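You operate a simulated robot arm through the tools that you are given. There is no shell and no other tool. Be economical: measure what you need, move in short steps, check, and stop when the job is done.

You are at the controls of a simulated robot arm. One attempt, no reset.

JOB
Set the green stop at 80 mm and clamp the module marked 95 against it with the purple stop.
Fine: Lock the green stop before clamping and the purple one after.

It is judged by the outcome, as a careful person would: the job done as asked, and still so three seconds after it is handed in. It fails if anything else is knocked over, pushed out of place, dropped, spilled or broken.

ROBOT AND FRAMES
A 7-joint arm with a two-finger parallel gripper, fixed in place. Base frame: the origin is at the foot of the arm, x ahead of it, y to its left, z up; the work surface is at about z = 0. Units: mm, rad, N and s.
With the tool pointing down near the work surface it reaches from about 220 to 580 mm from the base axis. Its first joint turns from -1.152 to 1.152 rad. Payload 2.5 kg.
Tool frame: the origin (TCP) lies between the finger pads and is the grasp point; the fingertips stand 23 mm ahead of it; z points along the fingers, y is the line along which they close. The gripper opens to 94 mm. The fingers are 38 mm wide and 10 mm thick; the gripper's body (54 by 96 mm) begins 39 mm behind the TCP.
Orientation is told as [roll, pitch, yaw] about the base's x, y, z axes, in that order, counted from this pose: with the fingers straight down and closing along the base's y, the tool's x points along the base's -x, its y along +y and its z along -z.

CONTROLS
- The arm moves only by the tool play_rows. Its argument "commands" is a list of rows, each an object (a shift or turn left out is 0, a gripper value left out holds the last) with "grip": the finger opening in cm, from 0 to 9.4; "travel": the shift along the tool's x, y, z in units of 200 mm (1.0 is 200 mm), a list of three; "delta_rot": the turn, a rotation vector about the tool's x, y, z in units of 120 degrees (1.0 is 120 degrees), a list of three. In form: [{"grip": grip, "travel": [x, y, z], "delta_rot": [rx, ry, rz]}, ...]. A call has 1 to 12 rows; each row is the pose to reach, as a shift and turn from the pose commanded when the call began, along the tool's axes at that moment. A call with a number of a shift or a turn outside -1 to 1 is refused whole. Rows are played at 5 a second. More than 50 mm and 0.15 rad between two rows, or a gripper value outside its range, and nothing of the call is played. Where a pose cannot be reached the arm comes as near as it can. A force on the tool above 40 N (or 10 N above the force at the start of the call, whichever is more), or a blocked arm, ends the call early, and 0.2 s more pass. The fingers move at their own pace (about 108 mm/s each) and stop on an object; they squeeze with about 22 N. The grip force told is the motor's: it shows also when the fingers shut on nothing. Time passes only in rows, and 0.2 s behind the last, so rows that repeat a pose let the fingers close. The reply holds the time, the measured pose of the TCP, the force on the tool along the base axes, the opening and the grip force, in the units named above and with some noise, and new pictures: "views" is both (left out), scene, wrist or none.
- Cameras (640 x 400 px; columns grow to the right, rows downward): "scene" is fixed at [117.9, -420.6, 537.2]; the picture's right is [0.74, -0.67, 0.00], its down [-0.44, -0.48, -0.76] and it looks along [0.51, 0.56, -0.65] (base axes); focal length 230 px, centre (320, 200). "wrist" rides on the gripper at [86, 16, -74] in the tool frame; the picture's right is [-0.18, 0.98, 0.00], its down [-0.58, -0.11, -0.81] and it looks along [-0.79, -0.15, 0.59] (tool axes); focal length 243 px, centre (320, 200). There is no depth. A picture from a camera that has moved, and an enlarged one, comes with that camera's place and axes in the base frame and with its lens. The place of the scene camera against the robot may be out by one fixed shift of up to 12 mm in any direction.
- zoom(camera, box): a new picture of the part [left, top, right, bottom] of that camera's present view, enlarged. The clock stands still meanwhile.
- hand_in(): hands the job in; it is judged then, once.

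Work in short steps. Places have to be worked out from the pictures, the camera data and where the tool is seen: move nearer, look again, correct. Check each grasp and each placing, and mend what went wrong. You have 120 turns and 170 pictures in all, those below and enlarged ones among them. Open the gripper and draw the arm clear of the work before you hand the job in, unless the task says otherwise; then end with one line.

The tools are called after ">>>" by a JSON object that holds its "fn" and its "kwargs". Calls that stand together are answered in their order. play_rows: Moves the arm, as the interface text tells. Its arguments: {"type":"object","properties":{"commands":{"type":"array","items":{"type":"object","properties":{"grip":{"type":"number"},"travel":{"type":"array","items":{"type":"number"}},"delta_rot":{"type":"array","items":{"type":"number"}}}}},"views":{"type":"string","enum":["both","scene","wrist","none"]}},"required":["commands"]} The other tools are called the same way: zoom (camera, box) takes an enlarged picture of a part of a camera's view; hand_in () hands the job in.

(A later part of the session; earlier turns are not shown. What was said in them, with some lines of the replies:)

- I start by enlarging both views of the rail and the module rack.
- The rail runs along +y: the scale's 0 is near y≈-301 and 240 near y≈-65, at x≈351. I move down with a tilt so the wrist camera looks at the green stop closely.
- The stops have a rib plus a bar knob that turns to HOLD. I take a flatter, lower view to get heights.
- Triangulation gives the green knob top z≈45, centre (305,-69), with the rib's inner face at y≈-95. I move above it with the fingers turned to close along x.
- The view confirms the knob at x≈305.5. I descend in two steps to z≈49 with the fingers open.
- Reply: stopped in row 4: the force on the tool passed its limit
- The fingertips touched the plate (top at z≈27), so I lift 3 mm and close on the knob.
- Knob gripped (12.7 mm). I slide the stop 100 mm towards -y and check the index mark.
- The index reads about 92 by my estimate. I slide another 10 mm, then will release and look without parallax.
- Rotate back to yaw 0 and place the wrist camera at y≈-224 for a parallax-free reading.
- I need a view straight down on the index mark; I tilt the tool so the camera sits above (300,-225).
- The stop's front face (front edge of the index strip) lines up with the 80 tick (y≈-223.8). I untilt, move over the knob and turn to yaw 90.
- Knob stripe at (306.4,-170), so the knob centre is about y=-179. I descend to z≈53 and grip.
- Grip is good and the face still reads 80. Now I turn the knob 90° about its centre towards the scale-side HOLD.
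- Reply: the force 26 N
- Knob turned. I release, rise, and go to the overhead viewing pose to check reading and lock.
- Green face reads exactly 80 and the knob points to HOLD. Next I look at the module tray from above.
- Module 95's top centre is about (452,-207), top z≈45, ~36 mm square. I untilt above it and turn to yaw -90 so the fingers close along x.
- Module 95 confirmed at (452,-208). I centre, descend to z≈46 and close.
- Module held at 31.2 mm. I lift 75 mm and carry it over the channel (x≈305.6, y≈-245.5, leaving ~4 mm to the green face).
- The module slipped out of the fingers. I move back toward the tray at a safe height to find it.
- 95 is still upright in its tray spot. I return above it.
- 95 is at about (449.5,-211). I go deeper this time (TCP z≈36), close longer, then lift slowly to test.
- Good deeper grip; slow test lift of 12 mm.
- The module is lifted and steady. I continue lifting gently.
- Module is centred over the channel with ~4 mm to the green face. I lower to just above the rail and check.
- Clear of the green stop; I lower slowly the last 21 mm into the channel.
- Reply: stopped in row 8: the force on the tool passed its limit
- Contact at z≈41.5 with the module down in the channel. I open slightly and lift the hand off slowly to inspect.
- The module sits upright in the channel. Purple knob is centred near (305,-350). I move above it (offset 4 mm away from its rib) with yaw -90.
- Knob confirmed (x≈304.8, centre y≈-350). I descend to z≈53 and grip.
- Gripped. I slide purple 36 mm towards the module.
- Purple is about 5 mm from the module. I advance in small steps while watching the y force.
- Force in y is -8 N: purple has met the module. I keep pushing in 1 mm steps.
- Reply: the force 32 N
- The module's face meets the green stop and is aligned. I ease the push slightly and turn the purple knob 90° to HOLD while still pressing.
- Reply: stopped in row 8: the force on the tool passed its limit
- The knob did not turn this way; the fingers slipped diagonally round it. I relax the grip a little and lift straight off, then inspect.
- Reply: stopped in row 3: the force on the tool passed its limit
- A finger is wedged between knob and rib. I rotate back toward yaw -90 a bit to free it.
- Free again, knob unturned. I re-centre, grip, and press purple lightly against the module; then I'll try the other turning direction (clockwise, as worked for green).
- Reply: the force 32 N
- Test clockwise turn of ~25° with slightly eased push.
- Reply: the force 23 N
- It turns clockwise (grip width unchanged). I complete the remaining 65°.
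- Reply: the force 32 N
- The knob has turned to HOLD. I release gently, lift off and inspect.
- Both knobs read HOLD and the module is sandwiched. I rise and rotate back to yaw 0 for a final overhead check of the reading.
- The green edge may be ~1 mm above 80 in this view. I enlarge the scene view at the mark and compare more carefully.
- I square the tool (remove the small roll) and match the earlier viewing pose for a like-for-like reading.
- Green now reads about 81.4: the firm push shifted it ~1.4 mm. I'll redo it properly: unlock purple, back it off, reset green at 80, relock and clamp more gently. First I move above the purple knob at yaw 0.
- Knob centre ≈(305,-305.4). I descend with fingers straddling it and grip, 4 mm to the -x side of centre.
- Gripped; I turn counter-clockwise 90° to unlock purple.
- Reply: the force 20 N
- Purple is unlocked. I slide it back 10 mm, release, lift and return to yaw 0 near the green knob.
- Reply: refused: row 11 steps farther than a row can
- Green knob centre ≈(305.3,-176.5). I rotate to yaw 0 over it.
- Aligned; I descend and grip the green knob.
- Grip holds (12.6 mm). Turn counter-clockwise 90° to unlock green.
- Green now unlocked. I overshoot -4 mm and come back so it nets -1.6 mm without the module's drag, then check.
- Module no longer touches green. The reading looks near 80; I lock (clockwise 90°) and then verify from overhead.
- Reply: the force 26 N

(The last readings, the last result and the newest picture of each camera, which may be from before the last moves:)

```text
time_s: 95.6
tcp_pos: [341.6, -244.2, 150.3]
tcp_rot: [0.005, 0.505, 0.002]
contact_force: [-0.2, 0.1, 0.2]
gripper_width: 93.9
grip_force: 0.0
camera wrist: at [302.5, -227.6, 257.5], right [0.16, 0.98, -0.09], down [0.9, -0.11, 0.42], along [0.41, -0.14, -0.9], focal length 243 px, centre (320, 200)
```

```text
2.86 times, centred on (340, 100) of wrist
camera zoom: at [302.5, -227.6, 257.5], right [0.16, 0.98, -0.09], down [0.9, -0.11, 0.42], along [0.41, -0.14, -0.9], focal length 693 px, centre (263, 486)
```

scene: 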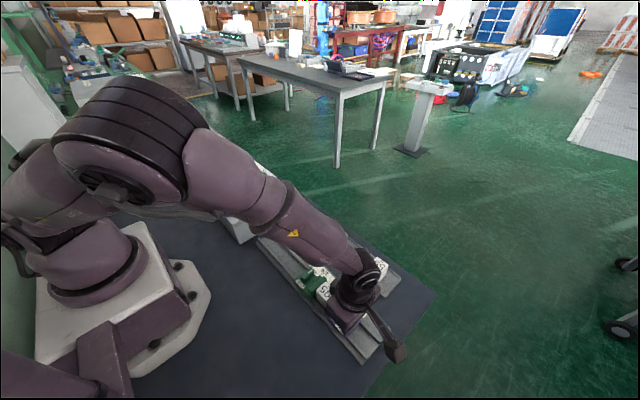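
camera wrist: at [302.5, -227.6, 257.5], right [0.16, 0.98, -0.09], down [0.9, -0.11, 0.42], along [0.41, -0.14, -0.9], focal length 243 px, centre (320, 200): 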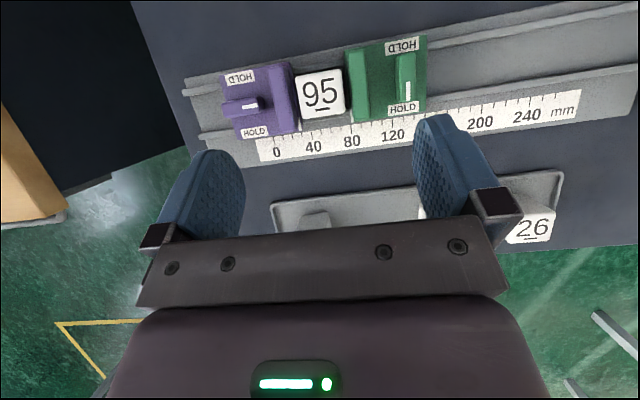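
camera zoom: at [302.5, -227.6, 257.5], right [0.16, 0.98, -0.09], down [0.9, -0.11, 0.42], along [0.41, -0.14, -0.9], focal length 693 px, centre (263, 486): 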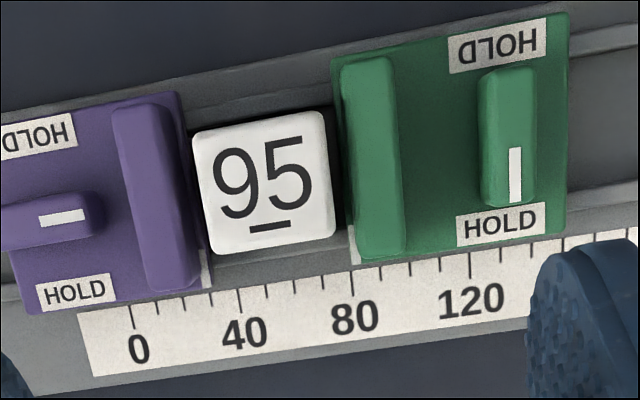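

Green reads 80.2 and is locked. Purple knob centre is about (305.3,-316). I move over it and turn to yaw +90.

>>> {"fn": "play_rows", "kwargs": {"commands": [{"travel": [0.025, -0.1, 0.0], "delta_rot": [0, -0.06, 0]}, {"travel": [0.05, -0.2, 0.05], "delta_rot": [0, -0.12, 0]}, {"travel": [0.075, -0.29, 0.11], "delta_rot": [0, -0.18, 0]}, {"grip": 4.0, "travel": [0.099, -0.379, 0.17], "delta_rot": [0, -0.241, 0]}, {"travel": [0.099, -0.379, 0.17], "delta_rot": [0, -0.241, 0]}], "views": "none"}}

>>> {"fn": "play_rows", "kwargs": {"commands": [{"delta_rot": [0, 0, -0.0682]}, {"delta_rot": [0, 0, -0.1364]}, {"delta_rot": [0, 0, -0.2045]}, {"delta_rot": [0, 0, -0.2727]}, {"delta_rot": [0, 0, -0.3409]}, {"delta_rot": [0, 0, -0.4091]}, {"delta_rot": [0, 0, -0.4773]}, {"delta_rot": [0, 0, -0.5455]}, {"delta_rot": [0, 0, -0.6136]}, {"delta_rot": [0, 0, -0.6818]}, {"delta_rot": [0, 0, -0.75]}, {"delta_rot": [0, 0, -0.75]}], "views": "wrist"}}

>>> {"fn": "zoom", "kwargs": {"camera": "wrist", "box": [220, 0, 460, 200]}}

```text
time_s: 96.8
tcp_pos: [307.1, -319.8, 131.0]
tcp_rot: [0.004, -0.004, 0.0]
contact_force: [0.2, -0.1, -0.2]
gripper_width: 40.3
grip_force: 0.1
```

```text
time_s: 99.4
tcp_pos: [308.0, -318.9, 130.1]
tcp_rot: [-0.001, -0.005, 1.57]
contact_force: [-1.3, -0.9, 0.3]
gripper_width: 40.0
grip_force: 0.1
camera wrist: at [292.4, -405.0, 203.9], right [-0.98, 0.18, 0.0], down [0.11, 0.58, 0.81], along [0.15, 0.8, -0.59], focal length 243 px, centre (320, 200)
```

wrist: 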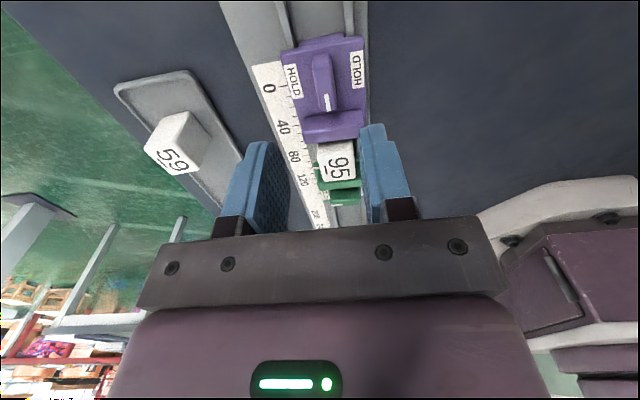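

```text
2.00 times, centred on (340, 100) of wrist
camera zoom: at [292.4, -405.0, 203.9], right [-0.98, 0.18, 0.0], down [0.11, 0.58, 0.81], along [0.15, 0.8, -0.59], focal length 485 px, centre (280, 400)
```

zoom: 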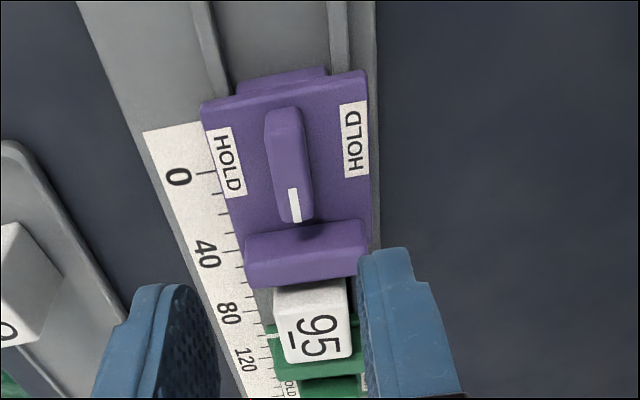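

Knob confirmed. I descend and grip.

>>> {"fn": "play_rows", "kwargs": {"commands": [{"travel": [0.0055, 0.0125, 0.15]}, {"travel": [0.0055, 0.0125, 0.29]}, {"travel": [0.0055, 0.0125, 0.383]}, {"travel": [0.0055, 0.0125, 0.383]}, {"grip": 0, "travel": [0.0055, 0.0125, 0.383]}, {"grip": 0, "travel": [0.0055, 0.0125, 0.383]}, {"grip": 0, "travel": [0.0055, 0.0125, 0.383]}], "views": "none"}}

```text
time_s: 101.0
tcp_pos: [305.6, -320.1, 51.8]
tcp_rot: [0.0, -0.006, 1.571]
contact_force: [-4.6, -0.4, -0.4]
gripper_width: 12.4
grip_force: 44.7
```

Gripped. I advance 8 mm slowly.

>>> {"fn": "play_rows", "kwargs": {"commands": [{"travel": [-0.01, 0, 0]}, {"travel": [-0.02, 0, 0]}, {"travel": [-0.03, 0, 0]}, {"travel": [-0.04, 0, 0]}, {"travel": [-0.04, 0, 0]}], "views": "none"}}

>>> {"fn": "play_rows", "kwargs": {"commands": [{"travel": [-0.004, 0, 0]}, {"travel": [-0.008, 0, 0]}, {"travel": [-0.008, 0, 0]}], "views": "none"}}

```text
time_s: 102.2
tcp_pos: [304.8, -310.5, 52.9]
tcp_rot: [-0.001, -0.007, 1.57]
contact_force: [-6.2, -1.3, -19.3]
gripper_width: 12.6
grip_force: 45.0
```

```text
time_s: 103.0
tcp_pos: [304.6, -310.9, 52.4]
tcp_rot: [-0.001, -0.003, 1.569]
contact_force: [-3.8, -13.5, -30.4]
gripper_width: 12.4
grip_force: 44.8
```

Contact force in y is now a modest 13 N. I ease slightly and turn the knob clockwise, first half.

>>> {"fn": "play_rows", "kwargs": {"commands": [{"travel": [0.001, 0, 0.005]}, {"travel": [0.001, 0.0028, 0.006], "delta_rot": [0, 0, 0.0682]}, {"travel": [0.0004, 0.0056, 0.006], "delta_rot": [0, 0, 0.1364]}, {"travel": [-0.0006, 0.0083, 0.006], "delta_rot": [0, 0, 0.2045]}, {"travel": [-0.002, 0.0108, 0.006], "delta_rot": [0, 0, 0.2727]}, {"travel": [-0.0037, 0.0131, 0.006], "delta_rot": [0, 0, 0.3409]}], "views": "none"}}

```text
time_s: 104.4
tcp_pos: [302.9, -309.4, 53.0]
tcp_rot: [0.002, -0.004, 0.851]
contact_force: [-21.8, -3.9, 10.0]
gripper_width: 12.4
grip_force: 45.1
```

Turning fine, with the y force low. I finish the turn with a small bias towards -x and +y.

>>> {"fn": "play_rows", "kwargs": {"commands": [{"travel": [0.0003, 0.0045, 0], "delta_rot": [0, 0, 0.0677]}, {"travel": [0.0002, 0.0089, 0], "delta_rot": [0, 0, 0.1354]}, {"travel": [-0.0002, 0.0133, 0], "delta_rot": [0, 0, 0.2031]}, {"travel": [-0.001, 0.0175, 0], "delta_rot": [0, 0, 0.2708]}, {"travel": [-0.0021, 0.0215, 0], "delta_rot": [0, 0, 0.3385]}, {"travel": [-0.004, 0.0258, 0], "delta_rot": [0, 0, 0.4064]}, {"travel": [-0.004, 0.0258, 0], "delta_rot": [0, 0, 0.4064]}], "views": "wrist"}}

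```text
time_s: 106.0
tcp_pos: [302.2, -306.7, 52.9]
tcp_rot: [-0.001, -0.008, 0.002]
contact_force: [3.9, -18.2, 1.2]
gripper_width: 12.3
grip_force: 45.1
camera wrist: at [214.7, -289.9, 126.5], right [0.18, 0.98, 0.0], down [0.58, -0.11, 0.81], along [0.8, -0.15, -0.59], focal length 243 px, centre (320, 200)
```

wrist: 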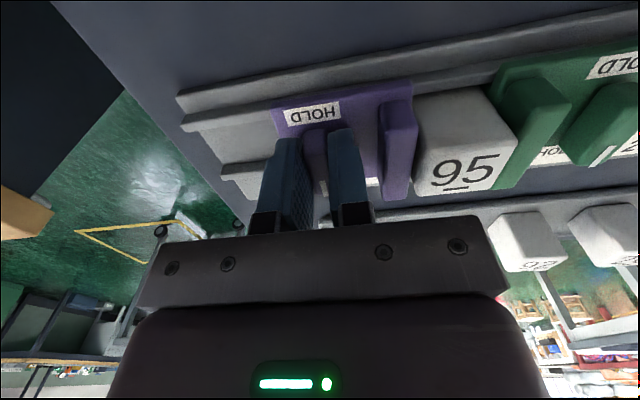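

Locked under ~18 N. I release, lift and view from overhead again.

>>> {"fn": "play_rows", "kwargs": {"commands": [{"grip": 2.0}, {"grip": 2.4}, {"travel": [0, 0, -0.02]}, {"travel": [0, 0, -0.2]}, {"travel": [0, 0, -0.4]}, {"grip": 9.4, "travel": [-0.05, 0.08, -0.5], "delta_rot": [0, 0.06, 0]}, {"travel": [-0.1, 0.16, -0.5], "delta_rot": [0, 0.12, 0]}, {"travel": [-0.15, 0.24, -0.5], "delta_rot": [0, 0.18, 0]}, {"travel": [-0.2, 0.325, -0.49], "delta_rot": [0, 0.24, 0]}, {"travel": [-0.2, 0.325, -0.49], "delta_rot": [0, 0.242, 0]}]}}

>>> {"fn": "zoom", "kwargs": {"camera": "wrist", "box": [336, 100, 376, 140]}}

>>> {"fn": "zoom", "kwargs": {"camera": "wrist", "box": [230, 30, 450, 170]}}

>>> {"fn": "zoom", "kwargs": {"camera": "scene", "box": [290, 250, 390, 350]}}

```text
time_s: 108.2
tcp_pos: [340.1, -241.3, 150.6]
tcp_rot: [0.005, 0.506, 0.007]
contact_force: [-0.2, 0.3, 0.5]
gripper_width: 94.0
grip_force: 0.1
camera wrist: at [300.6, -224.4, 257.8], right [0.16, 0.98, -0.09], down [0.9, -0.11, 0.42], along [0.41, -0.14, -0.9], focal length 243 px, centre (320, 200)
```

scene: 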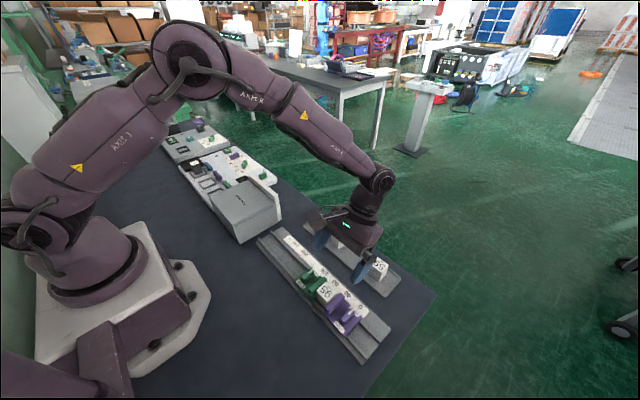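
wrist: 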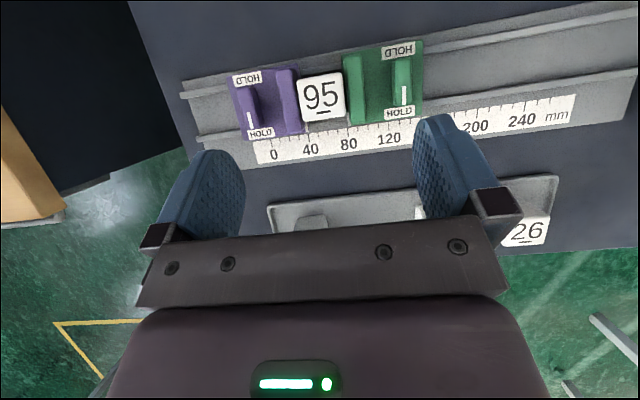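

```text
10.00 times, centred on (356, 120) of wrist
camera zoom: at [300.6, -224.4, 257.8], right [0.16, 0.98, -0.09], down [0.9, -0.11, 0.42], along [0.41, -0.14, -0.9], focal length 2426 px, centre (-40, 1000)
```

zoom: 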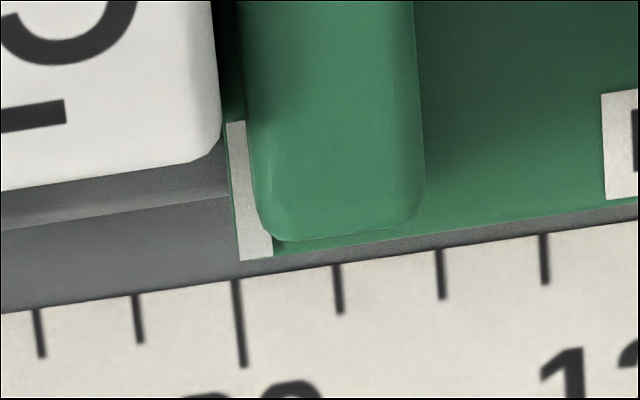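

```text
2.86 times, centred on (340, 100) of wrist
camera zoom: at [300.6, -224.4, 257.8], right [0.16, 0.98, -0.09], down [0.9, -0.11, 0.42], along [0.41, -0.14, -0.9], focal length 693 px, centre (263, 486)
```

zoom: 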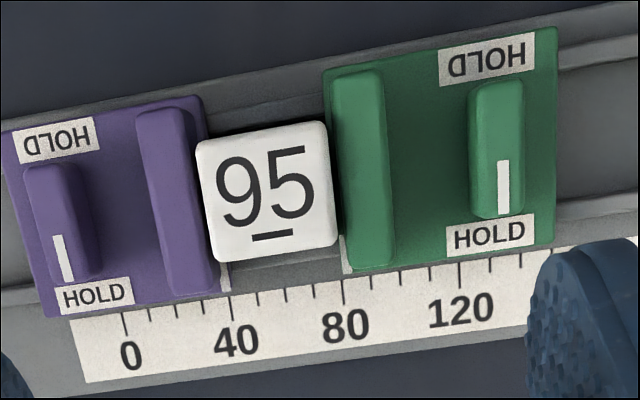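

```text
4.00 times, centred on (340, 300) of scene
camera zoom: at [117.9, -420.6, 537.2], right [0.74, -0.67, 0.0], down [-0.44, -0.48, -0.76], along [0.51, 0.56, -0.65], focal length 919 px, centre (240, -200)
```

zoom: 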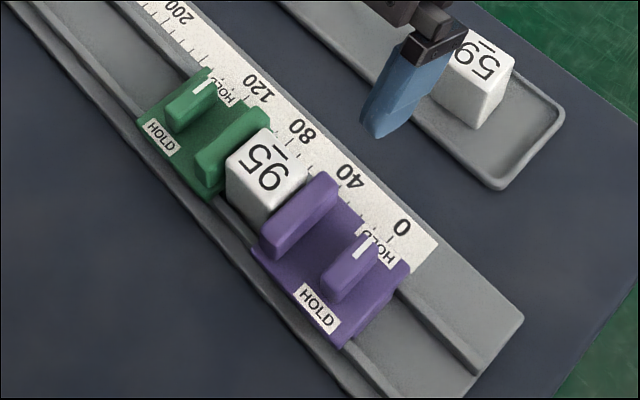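

Green reads ~80.3 and both knobs are at HOLD. I check the contact gaps closely.

>>> {"fn": "zoom", "kwargs": {"camera": "wrist", "box": [334, 60, 358, 116]}}

>>> {"fn": "zoom", "kwargs": {"camera": "scene", "box": [312, 275, 352, 315]}}

```text
7.14 times, centred on (346, 88) of wrist
camera zoom: at [300.6, -224.4, 257.8], right [0.16, 0.98, -0.09], down [0.9, -0.11, 0.42], along [0.41, -0.14, -0.9], focal length 1733 px, centre (134, 1000)
```

zoom: 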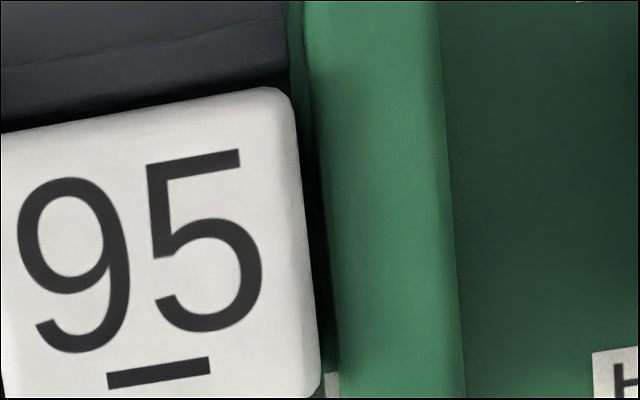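

```text
10.00 times, centred on (332, 295) of scene
camera zoom: at [117.9, -420.6, 537.2], right [0.74, -0.67, 0.0], down [-0.44, -0.48, -0.76], along [0.51, 0.56, -0.65], focal length 2298 px, centre (200, -750)
```

zoom: 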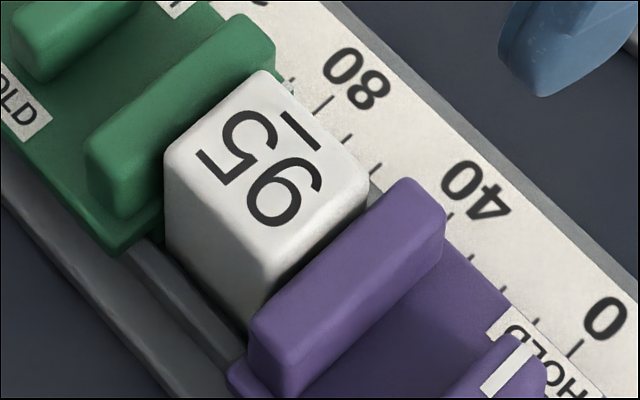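

>>> {"fn": "zoom", "kwargs": {"camera": "wrist", "box": [290, 100, 330, 150]}}

>>> {"fn": "zoom", "kwargs": {"camera": "scene", "box": [318, 285, 338, 305]}}

```text
8.00 times, centred on (310, 125) of wrist
camera zoom: at [300.6, -224.4, 257.8], right [0.16, 0.98, -0.09], down [0.9, -0.11, 0.42], along [0.41, -0.14, -0.9], focal length 1941 px, centre (400, 800)
```

zoom: 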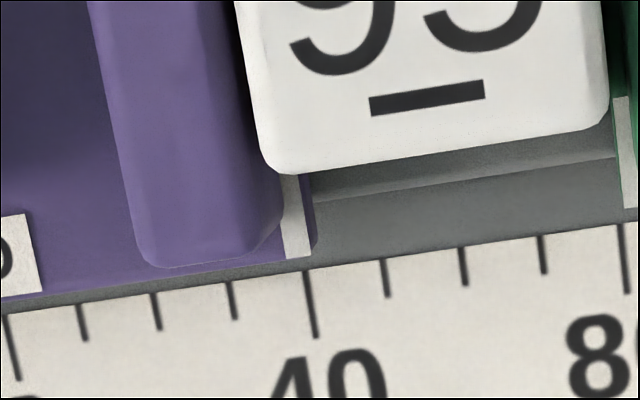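

```text
16.00 times, centred on (328, 295) of scene
camera zoom: at [117.9, -420.6, 537.2], right [0.74, -0.67, 0.0], down [-0.44, -0.48, -0.76], along [0.51, 0.56, -0.65], focal length 3677 px, centre (192, -1320)
```

zoom: 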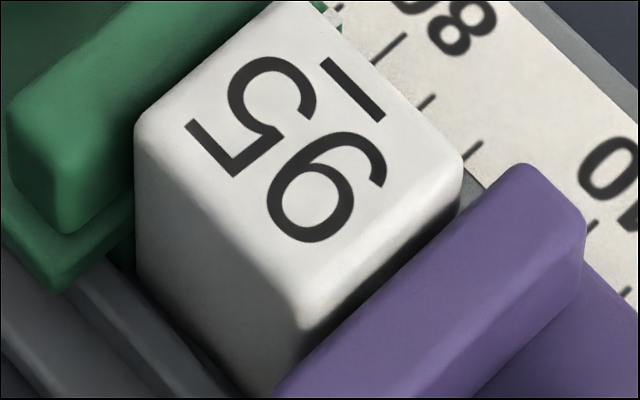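

Purple's face is at ≈43.8 and green's at ≈80.3: 36.6 mm apart, matching the ~36.7 mm module, so it is clamped with no measurable gap. I withdraw the arm upward with the gripper open.

>>> {"fn": "play_rows", "kwargs": {"commands": [{"travel": [0.1, 0, -0.15]}, {"travel": [0.2, 0, -0.3]}, {"travel": [0.3, 0, -0.45]}, {"travel": [0.4, 0, -0.6]}, {"travel": [0.4, 0, -0.6]}]}}

>>> {"fn": "zoom", "kwargs": {"camera": "scene", "box": [270, 200, 420, 360]}}

```text
time_s: 109.4
tcp_pos: [327.8, -241.6, 295.5]
tcp_rot: [0.005, 0.504, 0.007]
contact_force: [0.1, -0.6, -0.8]
gripper_width: 94.1
grip_force: 0.0
camera wrist: at [288.6, -225.7, 402.5], right [0.16, 0.98, -0.08], down [0.9, -0.11, 0.42], along [0.41, -0.14, -0.9], focal length 243 px, centre (320, 200)
```

scene: 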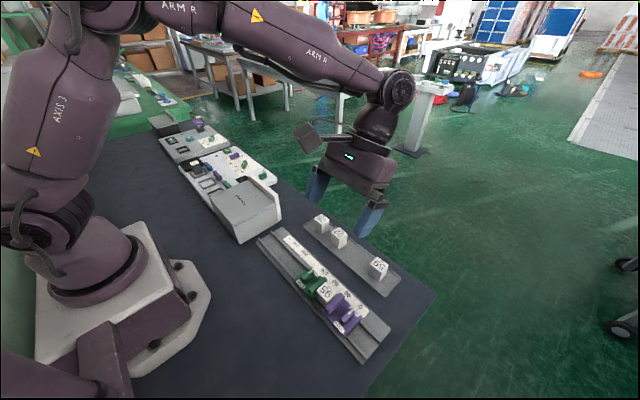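
wrist: 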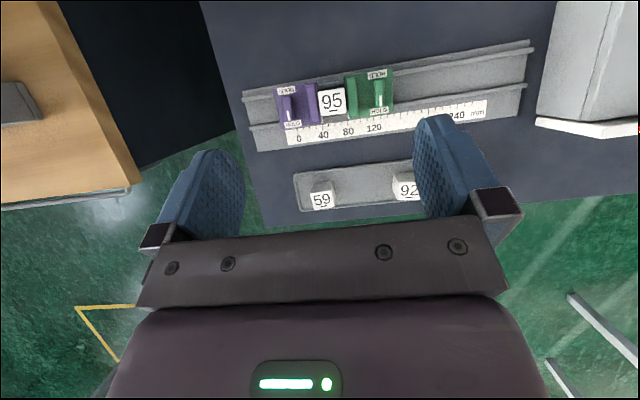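

```text
2.50 times, centred on (345, 280) of scene
camera zoom: at [117.9, -420.6, 537.2], right [0.74, -0.67, 0.0], down [-0.44, -0.48, -0.76], along [0.51, 0.56, -0.65], focal length 574 px, centre (258, 0)
```

zoom: 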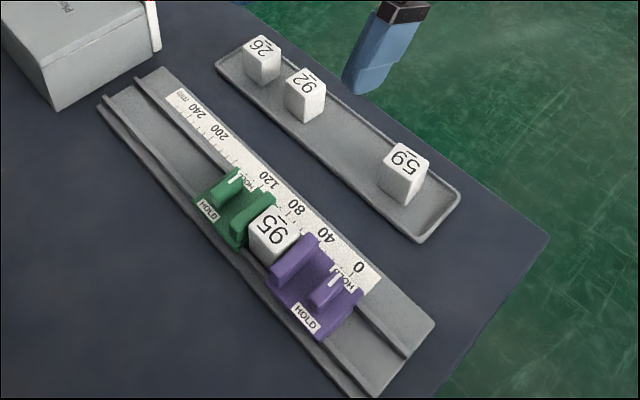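

Everything stands as intended: both knobs are at HOLD, 95 is between the stops, and the other modules are undisturbed. I hand in.

>>> {"fn": "hand_in", "kwargs": {}}

```text
The job is handed in.
```

I set the green stop at about 80.3 mm and locked it, clamped module 95 against it with the purple stop, then locked purple; I confirmed contact only by measuring the camera pictures (about 36.6 mm between the stop faces, module about 36.7 mm), after redoing a first clamp that had pushed green about 1.4 mm off its mark.
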